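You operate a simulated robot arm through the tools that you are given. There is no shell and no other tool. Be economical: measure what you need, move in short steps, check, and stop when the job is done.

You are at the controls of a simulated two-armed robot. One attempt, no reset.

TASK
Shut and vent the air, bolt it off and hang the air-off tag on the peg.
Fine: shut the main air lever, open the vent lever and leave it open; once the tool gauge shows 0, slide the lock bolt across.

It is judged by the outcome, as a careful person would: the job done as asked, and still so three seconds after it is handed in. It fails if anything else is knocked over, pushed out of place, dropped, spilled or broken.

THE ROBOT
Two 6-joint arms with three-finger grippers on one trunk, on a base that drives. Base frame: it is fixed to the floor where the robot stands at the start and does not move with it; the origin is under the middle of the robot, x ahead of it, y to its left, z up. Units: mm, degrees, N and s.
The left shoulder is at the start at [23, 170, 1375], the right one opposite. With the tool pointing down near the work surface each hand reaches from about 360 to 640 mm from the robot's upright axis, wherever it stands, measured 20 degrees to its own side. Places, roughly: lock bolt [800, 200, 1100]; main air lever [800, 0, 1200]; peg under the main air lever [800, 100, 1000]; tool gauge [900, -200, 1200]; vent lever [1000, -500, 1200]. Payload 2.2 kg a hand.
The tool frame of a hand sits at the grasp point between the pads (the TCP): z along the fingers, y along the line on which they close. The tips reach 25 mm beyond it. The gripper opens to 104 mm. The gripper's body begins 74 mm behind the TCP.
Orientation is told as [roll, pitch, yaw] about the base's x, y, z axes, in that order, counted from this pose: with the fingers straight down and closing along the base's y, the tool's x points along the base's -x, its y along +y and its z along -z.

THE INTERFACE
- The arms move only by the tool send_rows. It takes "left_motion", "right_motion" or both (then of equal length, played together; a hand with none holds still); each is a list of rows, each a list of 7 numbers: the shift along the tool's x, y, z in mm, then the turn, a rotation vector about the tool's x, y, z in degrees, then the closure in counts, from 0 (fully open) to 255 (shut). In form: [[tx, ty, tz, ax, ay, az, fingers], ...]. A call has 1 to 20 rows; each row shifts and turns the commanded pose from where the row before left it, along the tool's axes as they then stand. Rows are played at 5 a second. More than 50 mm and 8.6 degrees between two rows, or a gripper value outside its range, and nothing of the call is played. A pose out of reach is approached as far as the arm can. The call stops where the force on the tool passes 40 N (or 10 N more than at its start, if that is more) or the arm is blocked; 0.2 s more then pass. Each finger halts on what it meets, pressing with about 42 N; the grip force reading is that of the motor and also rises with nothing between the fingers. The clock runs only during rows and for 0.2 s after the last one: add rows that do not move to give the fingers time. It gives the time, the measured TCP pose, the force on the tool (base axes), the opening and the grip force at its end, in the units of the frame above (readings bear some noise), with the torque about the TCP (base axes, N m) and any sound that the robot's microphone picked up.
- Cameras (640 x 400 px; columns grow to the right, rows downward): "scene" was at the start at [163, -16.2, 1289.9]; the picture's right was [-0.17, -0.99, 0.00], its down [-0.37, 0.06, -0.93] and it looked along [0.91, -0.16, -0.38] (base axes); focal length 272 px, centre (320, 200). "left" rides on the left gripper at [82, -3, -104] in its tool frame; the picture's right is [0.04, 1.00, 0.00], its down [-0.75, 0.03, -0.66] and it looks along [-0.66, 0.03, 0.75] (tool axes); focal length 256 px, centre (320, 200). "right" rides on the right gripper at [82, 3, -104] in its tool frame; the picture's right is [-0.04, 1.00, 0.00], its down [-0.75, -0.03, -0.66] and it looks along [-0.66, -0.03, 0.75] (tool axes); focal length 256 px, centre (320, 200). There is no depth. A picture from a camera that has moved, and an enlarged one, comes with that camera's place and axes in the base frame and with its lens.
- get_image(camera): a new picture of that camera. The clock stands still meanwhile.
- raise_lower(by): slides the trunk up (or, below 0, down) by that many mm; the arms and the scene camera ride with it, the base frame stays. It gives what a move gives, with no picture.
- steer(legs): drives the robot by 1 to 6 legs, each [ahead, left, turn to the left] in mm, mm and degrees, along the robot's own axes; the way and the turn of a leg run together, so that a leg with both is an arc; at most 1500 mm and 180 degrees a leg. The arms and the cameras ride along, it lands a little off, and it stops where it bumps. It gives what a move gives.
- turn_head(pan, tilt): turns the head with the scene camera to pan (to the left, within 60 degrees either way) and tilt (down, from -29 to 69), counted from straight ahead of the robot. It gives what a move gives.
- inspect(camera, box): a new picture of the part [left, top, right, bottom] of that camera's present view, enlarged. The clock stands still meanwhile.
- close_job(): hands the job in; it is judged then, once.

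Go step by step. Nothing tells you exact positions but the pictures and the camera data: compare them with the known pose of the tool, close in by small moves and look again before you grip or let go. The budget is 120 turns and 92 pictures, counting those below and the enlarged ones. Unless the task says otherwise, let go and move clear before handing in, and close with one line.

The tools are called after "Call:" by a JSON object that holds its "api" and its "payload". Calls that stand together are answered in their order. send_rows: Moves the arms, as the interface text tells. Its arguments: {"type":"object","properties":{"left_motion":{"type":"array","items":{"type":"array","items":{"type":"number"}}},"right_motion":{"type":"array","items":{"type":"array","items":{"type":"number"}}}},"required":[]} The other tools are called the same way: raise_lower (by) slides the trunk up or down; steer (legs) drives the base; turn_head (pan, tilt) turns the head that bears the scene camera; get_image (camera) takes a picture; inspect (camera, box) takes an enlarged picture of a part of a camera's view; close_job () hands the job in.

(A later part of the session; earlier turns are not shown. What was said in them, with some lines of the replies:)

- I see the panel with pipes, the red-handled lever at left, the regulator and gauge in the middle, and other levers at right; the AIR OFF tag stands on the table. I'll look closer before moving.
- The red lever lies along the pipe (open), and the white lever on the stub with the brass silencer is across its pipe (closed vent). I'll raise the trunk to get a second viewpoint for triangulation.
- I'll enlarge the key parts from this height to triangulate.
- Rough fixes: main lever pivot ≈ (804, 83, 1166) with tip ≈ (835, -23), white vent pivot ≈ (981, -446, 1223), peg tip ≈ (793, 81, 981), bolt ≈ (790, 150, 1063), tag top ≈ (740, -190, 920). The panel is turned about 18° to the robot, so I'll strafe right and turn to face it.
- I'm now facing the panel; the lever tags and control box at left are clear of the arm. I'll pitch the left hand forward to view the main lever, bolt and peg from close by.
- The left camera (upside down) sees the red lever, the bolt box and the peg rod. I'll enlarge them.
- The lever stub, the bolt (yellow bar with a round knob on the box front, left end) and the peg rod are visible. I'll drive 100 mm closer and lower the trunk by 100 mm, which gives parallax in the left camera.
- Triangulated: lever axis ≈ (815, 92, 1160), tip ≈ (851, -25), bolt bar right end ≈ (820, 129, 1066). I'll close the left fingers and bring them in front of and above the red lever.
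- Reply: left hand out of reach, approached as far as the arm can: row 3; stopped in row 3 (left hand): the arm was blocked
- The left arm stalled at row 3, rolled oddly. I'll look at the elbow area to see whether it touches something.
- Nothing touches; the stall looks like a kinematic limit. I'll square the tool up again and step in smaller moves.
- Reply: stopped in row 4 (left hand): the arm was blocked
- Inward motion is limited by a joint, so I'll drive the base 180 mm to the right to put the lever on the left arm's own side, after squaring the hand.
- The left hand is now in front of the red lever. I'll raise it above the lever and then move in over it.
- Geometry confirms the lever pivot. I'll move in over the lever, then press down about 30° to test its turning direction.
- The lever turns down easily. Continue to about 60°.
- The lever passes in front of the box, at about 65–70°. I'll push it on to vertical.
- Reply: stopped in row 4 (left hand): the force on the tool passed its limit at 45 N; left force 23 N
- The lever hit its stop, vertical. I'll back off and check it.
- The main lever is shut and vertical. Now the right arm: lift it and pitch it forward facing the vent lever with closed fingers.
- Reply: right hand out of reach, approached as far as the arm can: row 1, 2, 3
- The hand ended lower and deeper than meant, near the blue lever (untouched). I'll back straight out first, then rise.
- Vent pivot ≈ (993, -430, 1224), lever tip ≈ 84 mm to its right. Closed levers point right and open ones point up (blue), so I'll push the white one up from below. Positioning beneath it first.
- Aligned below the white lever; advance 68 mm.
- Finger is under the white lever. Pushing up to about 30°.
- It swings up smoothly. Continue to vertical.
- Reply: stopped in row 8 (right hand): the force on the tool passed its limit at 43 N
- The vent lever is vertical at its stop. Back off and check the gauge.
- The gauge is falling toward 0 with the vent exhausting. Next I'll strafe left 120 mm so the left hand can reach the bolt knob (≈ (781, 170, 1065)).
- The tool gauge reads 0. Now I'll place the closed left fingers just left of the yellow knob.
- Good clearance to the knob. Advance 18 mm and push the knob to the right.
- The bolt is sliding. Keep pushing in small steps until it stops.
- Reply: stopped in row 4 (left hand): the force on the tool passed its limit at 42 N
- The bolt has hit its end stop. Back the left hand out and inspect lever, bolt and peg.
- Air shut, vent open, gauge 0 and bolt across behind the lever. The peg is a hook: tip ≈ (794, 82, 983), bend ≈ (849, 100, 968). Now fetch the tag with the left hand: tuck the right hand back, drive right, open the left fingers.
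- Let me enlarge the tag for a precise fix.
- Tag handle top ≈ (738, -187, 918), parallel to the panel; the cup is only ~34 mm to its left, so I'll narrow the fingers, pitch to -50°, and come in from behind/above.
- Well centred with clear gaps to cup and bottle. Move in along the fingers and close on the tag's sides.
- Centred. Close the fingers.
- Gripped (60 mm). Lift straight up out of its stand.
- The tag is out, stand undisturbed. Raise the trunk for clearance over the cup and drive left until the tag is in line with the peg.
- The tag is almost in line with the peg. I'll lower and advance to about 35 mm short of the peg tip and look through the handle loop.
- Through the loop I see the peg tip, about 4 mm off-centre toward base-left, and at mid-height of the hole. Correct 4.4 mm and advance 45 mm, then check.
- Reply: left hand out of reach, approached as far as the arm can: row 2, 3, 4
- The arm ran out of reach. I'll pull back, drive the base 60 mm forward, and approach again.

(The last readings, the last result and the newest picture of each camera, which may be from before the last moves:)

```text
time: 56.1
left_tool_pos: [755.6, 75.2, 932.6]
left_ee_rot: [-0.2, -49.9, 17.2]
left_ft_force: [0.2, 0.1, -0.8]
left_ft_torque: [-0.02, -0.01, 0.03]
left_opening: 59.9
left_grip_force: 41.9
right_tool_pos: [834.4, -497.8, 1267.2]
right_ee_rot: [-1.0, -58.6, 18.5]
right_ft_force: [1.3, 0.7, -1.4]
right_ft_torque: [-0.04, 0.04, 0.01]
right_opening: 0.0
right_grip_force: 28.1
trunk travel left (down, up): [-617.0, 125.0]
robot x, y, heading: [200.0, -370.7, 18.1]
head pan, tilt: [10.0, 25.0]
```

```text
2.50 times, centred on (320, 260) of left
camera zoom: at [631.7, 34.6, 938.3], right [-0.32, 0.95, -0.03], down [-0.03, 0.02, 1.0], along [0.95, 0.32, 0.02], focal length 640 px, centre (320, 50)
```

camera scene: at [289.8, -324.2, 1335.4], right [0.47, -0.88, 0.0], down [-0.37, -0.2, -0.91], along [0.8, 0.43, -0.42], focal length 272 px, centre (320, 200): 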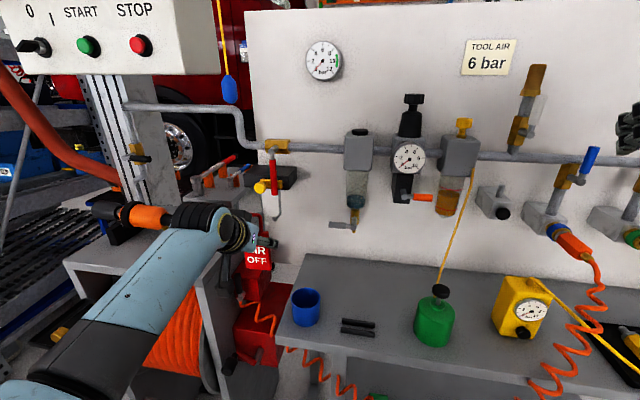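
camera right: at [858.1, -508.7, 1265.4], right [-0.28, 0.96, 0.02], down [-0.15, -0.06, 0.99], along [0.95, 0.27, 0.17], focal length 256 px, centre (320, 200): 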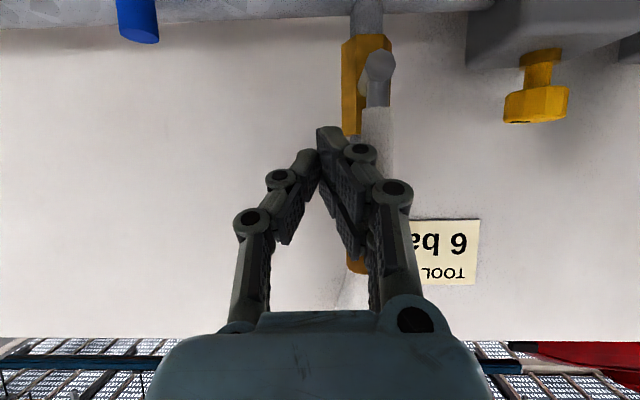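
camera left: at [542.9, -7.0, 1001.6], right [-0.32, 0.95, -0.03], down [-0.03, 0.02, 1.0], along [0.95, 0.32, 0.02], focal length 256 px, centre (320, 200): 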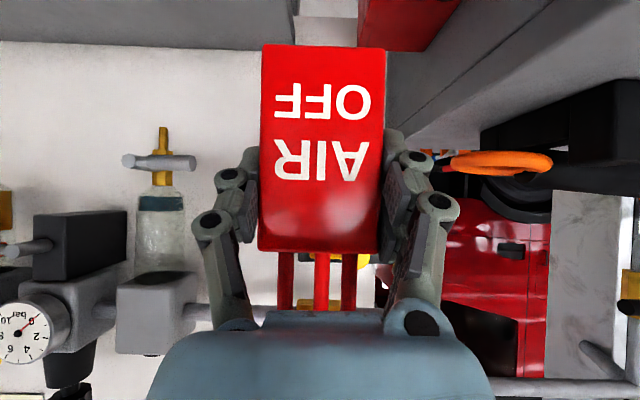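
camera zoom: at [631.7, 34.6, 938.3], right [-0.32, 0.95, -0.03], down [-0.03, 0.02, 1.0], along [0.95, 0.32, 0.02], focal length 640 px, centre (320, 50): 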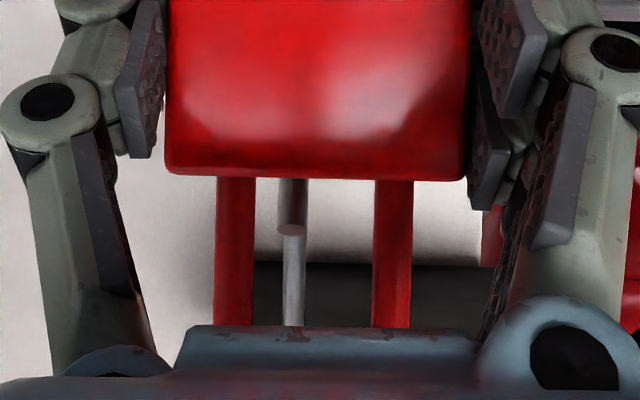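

Now shift 6.5 mm right, 4 mm up, then advance 30 mm.

Call:
{"api": "send_rows", "payload": {"left_motion": [[-3.1, -6.5, -2.6, 0, 0, 0, 255], [-9.6, 0, 11.5, 0, 0, 0, 255], [-9.6, 0, 11.5, 0, 0, 0, 255], [0, 0, 0, 0, 0, 0, 255]]}}

Call:
{"api": "inspect", "payload": {"camera": "left", "box": [220, 180, 420, 340]}}

```text
time: 57.1
left_tool_pos: [784.6, 76.8, 938.7]
left_ee_rot: [0.0, -50.0, 17.2]
left_ft_force: [-0.2, -0.5, -0.6]
left_ft_torque: [-0.02, 0.03, 0.02]
left_opening: 59.7
left_grip_force: 42.2
right_tool_pos: [832.4, -497.8, 1267.9]
right_ee_rot: [-1.0, -58.8, 18.5]
right_ft_force: [0.0, 0.5, 0.2]
right_ft_torque: [-0.03, -0.01, 0.01]
right_opening: 0.0
right_grip_force: 28.1
trunk travel left (down, up): [-617.0, 125.0]
robot x, y, heading: [196.1, -371.2, 18.2]
head pan, tilt: [10.0, 25.0]
```

```text
2.50 times, centred on (320, 260) of left
camera zoom: at [660.9, 37.0, 943.1], right [-0.32, 0.95, -0.03], down [-0.03, 0.02, 1.0], along [0.95, 0.32, 0.02], focal length 640 px, centre (320, 50)
```

zoom: 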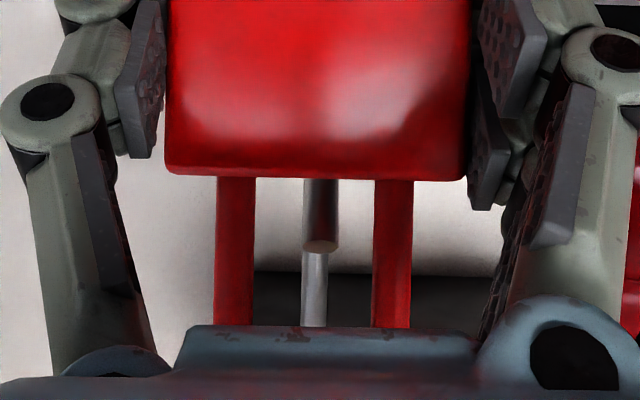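

Centred. Thread the loop over the tip: advance 40 mm, dropping 4 mm to follow the peg's slope.

Call:
{"api": "send_rows", "payload": {"left_motion": [[-8.6, 1, 10.4, 0, 0, 0, 255], [-7.2, 0, 11.4, 0, 0, 0, 255], [-7.2, 0, 11.4, 0, 0, 0, 255], [0, 0, 0, 0, 0, 0, 255]]}}

Call:
{"api": "inspect", "payload": {"camera": "left", "box": [220, 180, 420, 340]}}

Call:
{"api": "inspect", "payload": {"camera": "scene", "box": [160, 100, 320, 260]}}

```text
time: 58.1
left_tool_pos: [822.4, 91.4, 934.9]
left_ee_rot: [0.0, -50.2, 17.1]
left_ft_force: [0.4, -0.2, -0.5]
left_ft_torque: [0.0, 0.01, 0.02]
left_opening: 59.8
left_grip_force: 41.9
right_tool_pos: [831.8, -499.7, 1267.8]
right_ee_rot: [-0.9, -58.8, 18.5]
right_ft_force: [0.5, -0.6, 0.4]
right_ft_torque: [0.0, 0.04, 0.04]
right_opening: 0.1
right_grip_force: 28.0
trunk travel left (down, up): [-617.0, 125.0]
robot x, y, heading: [194.6, -373.0, 17.9]
head pan, tilt: [10.0, 25.0]
```

```text
2.50 times, centred on (320, 260) of left
camera zoom: at [698.4, 50.1, 939.4], right [-0.32, 0.95, -0.03], down [-0.03, 0.02, 1.0], along [0.95, 0.32, 0.02], focal length 640 px, centre (320, 50)
```

zoom: 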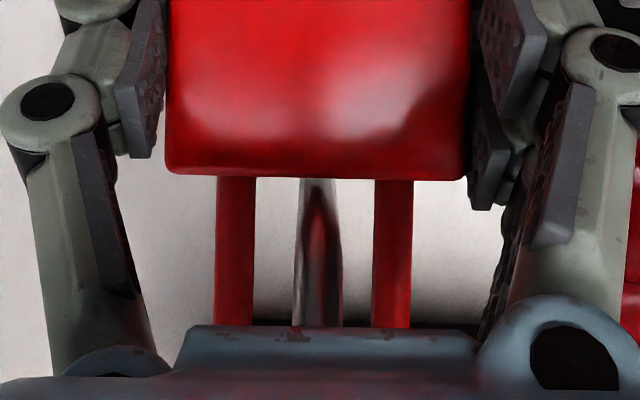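

```text
2.50 times, centred on (240, 180) of scene
camera zoom: at [346.3, -306.6, 1335.4], right [0.47, -0.88, 0.0], down [-0.37, -0.2, -0.91], along [0.8, 0.43, -0.42], focal length 680 px, centre (520, 250)
```

zoom: 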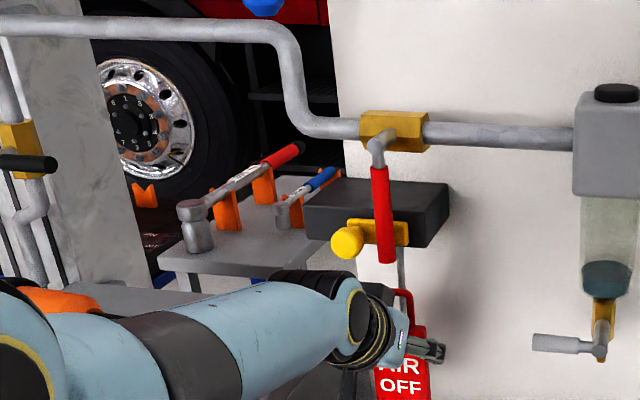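

Call:
{"api": "inspect", "payload": {"camera": "scene", "box": [230, 180, 290, 240]}}

```text
6.67 times, centred on (260, 210) of scene
camera zoom: at [346.3, -306.6, 1335.4], right [0.47, -0.88, 0.0], down [-0.37, -0.2, -0.91], along [0.8, 0.43, -0.42], focal length 1813 px, centre (720, 133)
```

zoom: 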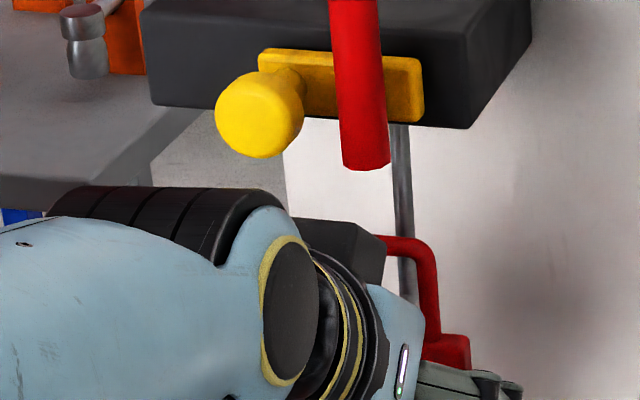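

The rod shows behind the loop's top bar, so the peg is through. Lower 16 mm to seat it.

Call:
{"api": "send_rows", "payload": {"left_motion": [[3.1, 0, 2.6, 0, 0, 0, 255], [3.1, 0, 2.6, 0, 0, 0, 255], [3.1, 0, 2.6, 0, 0, 0, 255], [3.1, 0, 2.6, 0, 0, 0, 255], [0, 0, 0, 0, 0, 0, 255]]}}

Call:
{"api": "inspect", "payload": {"camera": "left", "box": [220, 180, 420, 340]}}

```text
time: 59.3
left_tool_pos: [822.4, 90.5, 922.7]
left_ee_rot: [-0.1, -50.1, 17.3]
left_ft_force: [0.0, 0.5, -0.5]
left_ft_torque: [-0.05, 0.0, 0.03]
left_opening: 59.8
left_grip_force: 42.3
left hand out of reach, approached as far as the arm can: row 4
right_tool_pos: [832.8, -498.1, 1268.4]
right_ee_rot: [-1.0, -58.7, 18.5]
right_ft_force: [0.3, 0.4, 0.5]
right_ft_torque: [0.04, -0.02, -0.01]
right_opening: 0.1
right_grip_force: 28.5
trunk travel left (down, up): [-617.0, 125.0]
robot x, y, heading: [199.8, -371.8, 18.1]
head pan, tilt: [10.0, 25.0]
```

```text
2.50 times, centred on (320, 260) of left
camera zoom: at [698.4, 49.4, 927.4], right [-0.32, 0.95, -0.03], down [-0.03, 0.02, 1.0], along [0.95, 0.32, 0.02], focal length 640 px, centre (320, 50)
```

zoom: 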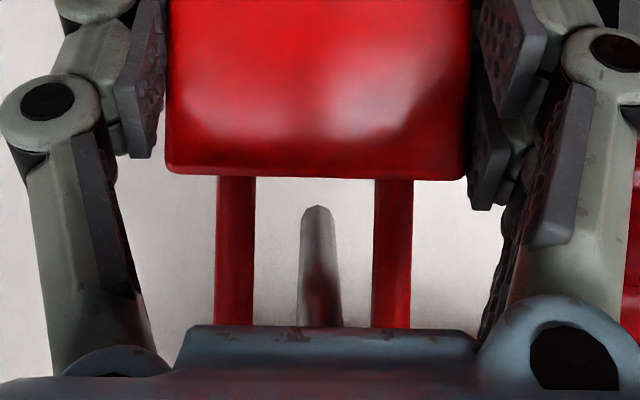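

Arm reach ends here, so I'll use the trunk for the last few millimetres.

Call:
{"api": "raise_lower", "payload": {"by": -5}}

```text
time: 59.9
left_tool_pos: [821.4, 91.2, 918.1]
left_ee_rot: [0.0, -50.1, 17.2]
left_ft_force: [0.4, -1.5, -0.1]
left_ft_torque: [0.01, 0.01, 0.0]
left_opening: 59.9
left_grip_force: 42.4
right_tool_pos: [832.8, -498.1, 1262.1]
right_ee_rot: [-1.0, -58.9, 18.5]
right_ft_force: [-0.3, 0.6, -0.7]
right_ft_torque: [0.01, 0.02, -0.03]
right_opening: 0.0
right_grip_force: 28.8
trunk travel left (down, up): [-612.0, 130.0]
robot x, y, heading: [197.3, -370.4, 18.0]
head pan, tilt: [10.0, 25.0]
```

Call:
{"api": "raise_lower", "payload": {"by": -4}}

Call:
{"api": "inspect", "payload": {"camera": "scene", "box": [230, 180, 290, 240]}}

```text
time: 60.4
left_tool_pos: [822.2, 90.2, 913.6]
left_ee_rot: [-0.1, -50.1, 17.2]
left_ft_force: [-0.3, -0.3, -1.2]
left_ft_torque: [0.02, 0.01, -0.01]
left_opening: 59.7
left_grip_force: 42.3
right_tool_pos: [833.1, -497.2, 1259.1]
right_ee_rot: [-1.0, -58.9, 18.5]
right_ft_force: [0.3, 0.7, -0.8]
right_ft_torque: [0.02, 0.01, 0.0]
right_opening: 0.0
right_grip_force: 28.7
trunk travel left (down, up): [-608.0, 134.0]
robot x, y, heading: [196.9, -373.3, 18.0]
head pan, tilt: [10.0, 25.0]
```

```text
6.67 times, centred on (260, 210) of scene
camera zoom: at [346.7, -306.6, 1326.3], right [0.47, -0.88, 0.0], down [-0.37, -0.2, -0.91], along [0.8, 0.43, -0.42], focal length 1813 px, centre (720, 133)
```

zoom: 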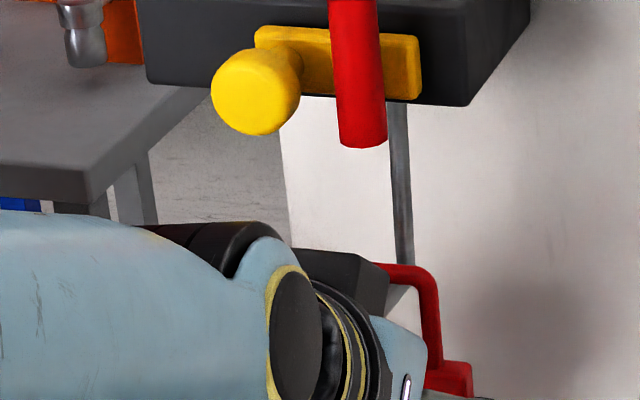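

Call:
{"api": "raise_lower", "payload": {"by": -4}}

Call:
{"api": "inspect", "payload": {"camera": "left", "box": [220, 180, 420, 340]}}

```text
time: 60.9
left_tool_pos: [822.4, 91.7, 910.6]
left_ee_rot: [0.0, -50.2, 17.3]
left_ft_force: [0.3, 0.1, -0.2]
left_ft_torque: [0.01, -0.04, -0.02]
left_opening: 59.9
left_grip_force: 42.1
right_tool_pos: [832.5, -498.6, 1253.9]
right_ee_rot: [-1.1, -58.8, 18.5]
right_ft_force: [-0.5, -0.1, 0.9]
right_ft_torque: [-0.01, -0.01, -0.01]
right_opening: 0.1
right_grip_force: 28.9
trunk travel left (down, up): [-604.0, 138.0]
robot x, y, heading: [193.3, -373.9, 18.2]
head pan, tilt: [10.0, 25.0]
```

```text
2.50 times, centred on (320, 260) of left
camera zoom: at [698.1, 49.5, 914.5], right [-0.32, 0.95, -0.03], down [-0.03, 0.02, 1.0], along [0.95, 0.32, 0.02], focal length 640 px, centre (320, 50)
```

zoom: 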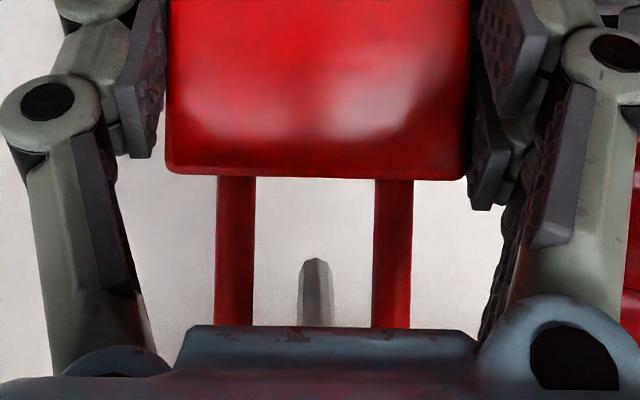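

Call:
{"api": "raise_lower", "payload": {"by": -3}}

```text
time: 61.4
left_tool_pos: [822.7, 91.2, 909.4]
left_ee_rot: [0.1, -50.4, 17.2]
left_ft_force: [0.0, 0.8, 9.9]
left_ft_torque: [-0.09, 0.07, 0.0]
left_opening: 59.7
left_grip_force: 42.4
right_tool_pos: [831.7, -498.5, 1251.7]
right_ee_rot: [-1.0, -58.9, 18.5]
right_ft_force: [-0.9, 0.1, 0.4]
right_ft_torque: [0.02, 0.0, 0.0]
right_opening: 0.1
right_grip_force: 28.3
trunk travel left (down, up): [-601.0, 141.0]
robot x, y, heading: [197.8, -371.8, 18.2]
head pan, tilt: [10.0, 25.0]
```

Contact: 10 N upward — the loop is resting on the peg. Open the fingers.

Call:
{"api": "send_rows", "payload": {"left_motion": [[0, 0, 0, 0, 0, 0, 100], [0, 0, 0, 0, 0, 0, 49], [0, 0, 0, 0, 0, 0, 49], [0, 0, 0, 0, 0, 0, 49], [0, 0, 0, 0, 0, 0, 49]]}}

Call:
{"api": "get_image", "payload": {"camera": "left"}}

```text
time: 62.6
left_tool_pos: [821.1, 89.9, 906.5]
left_ee_rot: [-0.2, -50.0, 17.2]
left_ft_force: [-0.3, 0.9, -0.6]
left_ft_torque: [0.01, 0.01, 0.01]
left_opening: 84.2
left_grip_force: 0.0
right_tool_pos: [832.9, -498.7, 1252.3]
right_ee_rot: [-1.1, -58.8, 18.5]
right_ft_force: [-0.5, -0.1, -0.2]
right_ft_torque: [0.0, 0.01, 0.01]
right_opening: 0.0
right_grip_force: 28.5
trunk travel left (down, up): [-601.0, 141.0]
robot x, y, heading: [197.7, -370.0, 18.1]
head pan, tilt: [10.0, 25.0]
```

```text
17 pictures are left
camera left: at [698.2, 49.5, 911.5], right [-0.32, 0.95, -0.03], down [-0.03, 0.02, 1.0], along [0.95, 0.32, 0.02], focal length 256 px, centre (320, 200)
```

left: 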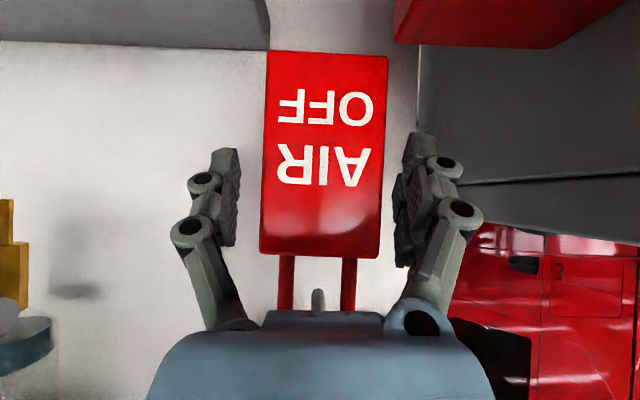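

The tag hangs free. Retreat straight back, with a 2 mm centring shift.

Call:
{"api": "send_rows", "payload": {"left_motion": [[0, 2, 0, 0, 0, 0, 49], [6.4, 0, -7.7, 0, 0, 0, 49], [12.9, 0, -15.3, 0, 0, 0, 49], [19.3, 0, -23, 0, 0, 0, 49], [19.3, 0, -23, 0, 0, 0, 49], [19.3, 0, -23, 0, 0, 0, 49], [0, 0, 0, 0, 0, 0, 49]]}}

Call:
{"api": "get_image", "payload": {"camera": "left"}}

Call:
{"api": "get_image", "payload": {"camera": "scene"}}

```text
time: 64.0
left_tool_pos: [795.2, 84.5, 870.3]
left_ee_rot: [0.8, -52.2, 16.5]
left_ft_force: [-2.2, -2.4, 7.5]
left_ft_torque: [0.31, 0.18, 0.24]
left_opening: 85.0
left_grip_force: 0.6
left hand out of reach, approached as far as the arm can: row 2, 3, 4, 5, 6
right_tool_pos: [831.1, -499.8, 1253.2]
right_ee_rot: [-0.9, -58.8, 18.4]
right_ft_force: [0.0, 0.6, -0.4]
right_ft_torque: [-0.01, -0.02, 0.0]
right_opening: 0.1
right_grip_force: 28.3
trunk travel left (down, up): [-601.0, 141.0]
robot x, y, heading: [198.7, -374.0, 17.8]
head pan, tilt: [10.0, 25.0]
stopped in row 6 (left hand): the force on the tool passed its limit at 48 N (the readings are from after the stop); the commanded pose is now the measured one
```

```text
16 pictures are left
camera left: at [670.3, 45.0, 870.2], right [-0.32, 0.95, -0.02], down [-0.06, 0.0, 1.0], along [0.95, 0.32, 0.05], focal length 256 px, centre (320, 200)
```

left: 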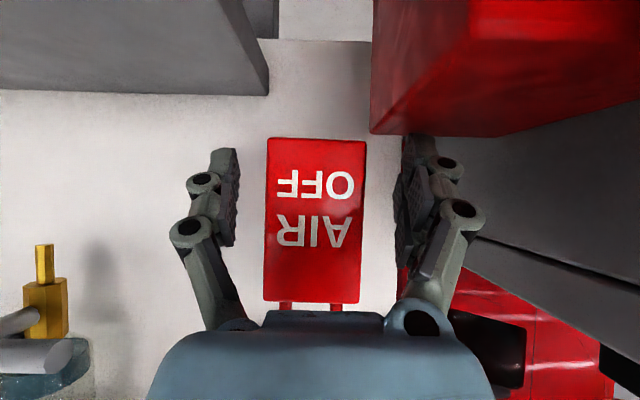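

```text
15 pictures are left
camera scene: at [345.9, -307.2, 1319.4], right [0.47, -0.88, 0.0], down [-0.37, -0.2, -0.91], along [0.8, 0.43, -0.42], focal length 272 px, centre (320, 200)
```

scene: 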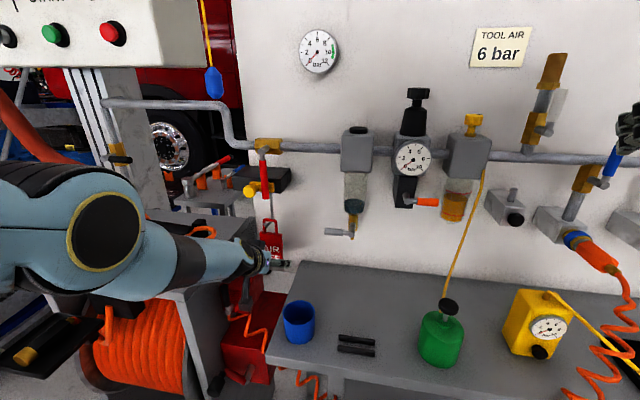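

The retreat drifted downward at the arm's limit and touched something lightly below. I'll raise the trunk 40 mm to relieve that, then back the base straight away.

Call:
{"api": "raise_lower", "payload": {"by": 40}}

Call:
{"api": "get_image", "payload": {"camera": "left"}}

```text
time: 64.9
left_tool_pos: [793.8, 85.8, 908.2]
left_ee_rot: [0.8, -51.7, 16.5]
left_ft_force: [0.5, -0.2, -0.5]
left_ft_torque: [-0.02, 0.0, 0.02]
left_opening: 84.0
left_grip_force: 0.1
right_tool_pos: [833.0, -498.2, 1290.6]
right_ee_rot: [-0.9, -58.8, 18.3]
right_ft_force: [0.1, 0.2, 0.3]
right_ft_torque: [0.0, 0.01, 0.02]
right_opening: 0.1
right_grip_force: 28.3
trunk travel left (down, up): [-641.0, 101.0]
robot x, y, heading: [197.7, -375.2, 18.1]
head pan, tilt: [10.0, 25.0]
```

```text
14 pictures are left
camera left: at [670.3, 45.4, 908.4], right [-0.32, 0.95, -0.02], down [-0.05, 0.01, 1.0], along [0.95, 0.32, 0.05], focal length 256 px, centre (320, 200)
```

left: 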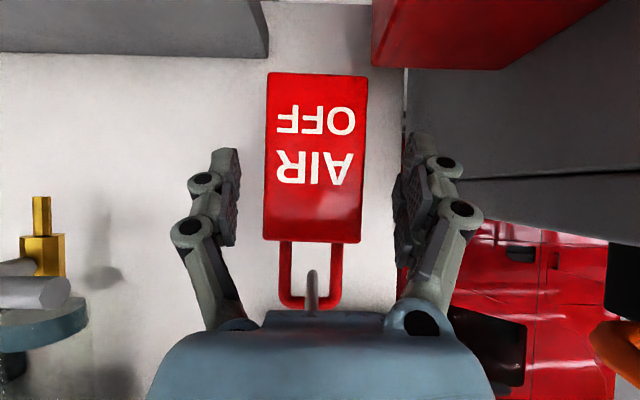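

Force is gone and the tag visibly hangs on the peg through its loop. Back the base away.

Call:
{"api": "steer", "payload": {"legs": [[-150, 0, 0]]}}

Call:
{"api": "get_image", "payload": {"camera": "left"}}

Call:
{"api": "get_image", "payload": {"camera": "scene"}}

```text
time: 66.2
left_tool_pos: [650.0, 38.5, 909.0]
left_ee_rot: [0.8, -52.0, 16.5]
left_ft_force: [-0.2, 0.0, 0.3]
left_ft_torque: [-0.02, -0.02, 0.0]
left_opening: 83.9
left_grip_force: 0.1
right_tool_pos: [688.0, -546.1, 1291.6]
right_ee_rot: [-1.0, -58.8, 18.4]
right_ft_force: [-0.7, -0.5, 0.0]
right_ft_torque: [0.03, 0.04, 0.01]
right_opening: 0.0
right_grip_force: 28.5
trunk travel left (down, up): [-641.0, 101.0]
robot x, y, heading: [56.5, -417.7, 17.9]
head pan, tilt: [10.0, 25.0]
```

```text
13 pictures are left
camera left: at [526.5, -1.3, 909.4], right [-0.32, 0.95, -0.02], down [-0.06, 0.01, 1.0], along [0.95, 0.32, 0.05], focal length 256 px, centre (320, 200)
```

left: 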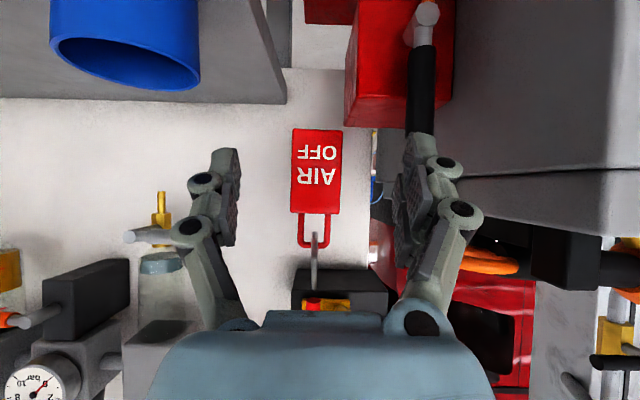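

```text
12 pictures are left
camera scene: at [202.8, -353.6, 1359.6], right [0.47, -0.88, 0.0], down [-0.37, -0.2, -0.91], along [0.8, 0.43, -0.42], focal length 272 px, centre (320, 200)
```

scene: 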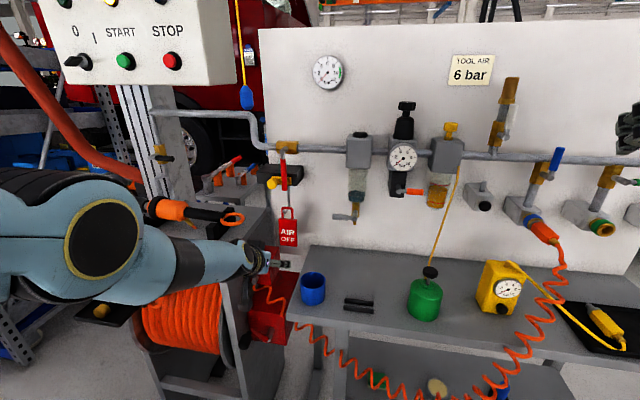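

The tag hangs well. Raise the trunk clear and check the state of everything, including the red box I may have brushed.

Call:
{"api": "raise_lower", "payload": {"by": 95}}

Call:
{"api": "inspect", "payload": {"camera": "scene", "box": [190, 190, 350, 400]}}

Call:
{"api": "inspect", "payload": {"camera": "scene", "box": [240, 120, 540, 300]}}

```text
time: 67.5
left_tool_pos: [652.2, 39.3, 1002.9]
left_ee_rot: [0.9, -51.9, 16.5]
left_ft_force: [0.0, -0.7, -0.3]
left_ft_torque: [0.02, 0.01, 0.01]
left_opening: 84.1
left_grip_force: 0.1
right_tool_pos: [690.3, -546.5, 1386.1]
right_ee_rot: [-1.0, -58.7, 18.4]
right_ft_force: [-0.5, 0.0, -0.7]
right_ft_torque: [0.01, 0.0, -0.01]
right_opening: 0.2
right_grip_force: 27.8
trunk travel left (down, up): [-736.0, 6.0]
robot x, y, heading: [56.6, -419.4, 18.0]
head pan, tilt: [10.0, 25.0]
```

```text
1.90 times, centred on (270, 295) of scene
camera zoom: at [204.1, -353.2, 1454.5], right [0.47, -0.88, 0.0], down [-0.37, -0.2, -0.91], along [0.8, 0.42, -0.42], focal length 518 px, centre (415, 19)
```

zoom: 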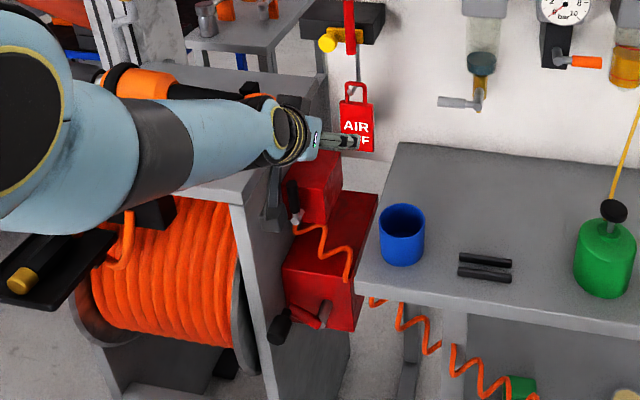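

```text
2.13 times, centred on (390, 210) of scene
camera zoom: at [204.1, -353.2, 1454.5], right [0.47, -0.88, 0.0], down [-0.37, -0.2, -0.91], along [0.8, 0.42, -0.42], focal length 580 px, centre (171, 179)
```

zoom: 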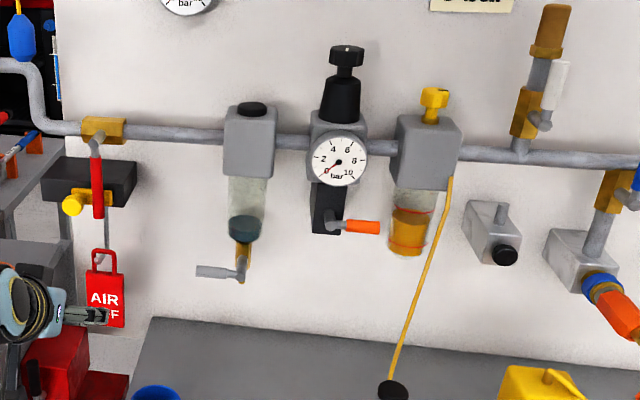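

All is as asked: main lever shut (down), vent lever open (up), gauge at 0, bolt across, tag hanging on the peg, hands clear and surroundings in place. Handing in.

Call:
{"api": "close_job", "payload": {}}

```text
The job is handed in.
```

The main air is shut, the vent is open and left open, the tool gauge read 0 before I slid the lock bolt across, and the AIR OFF tag is hanging on the peg. While backing away from the tag, the left hand briefly pressed against something, with a 48 N spike. The pictures afterwards showed nothing knocked over or out of place.
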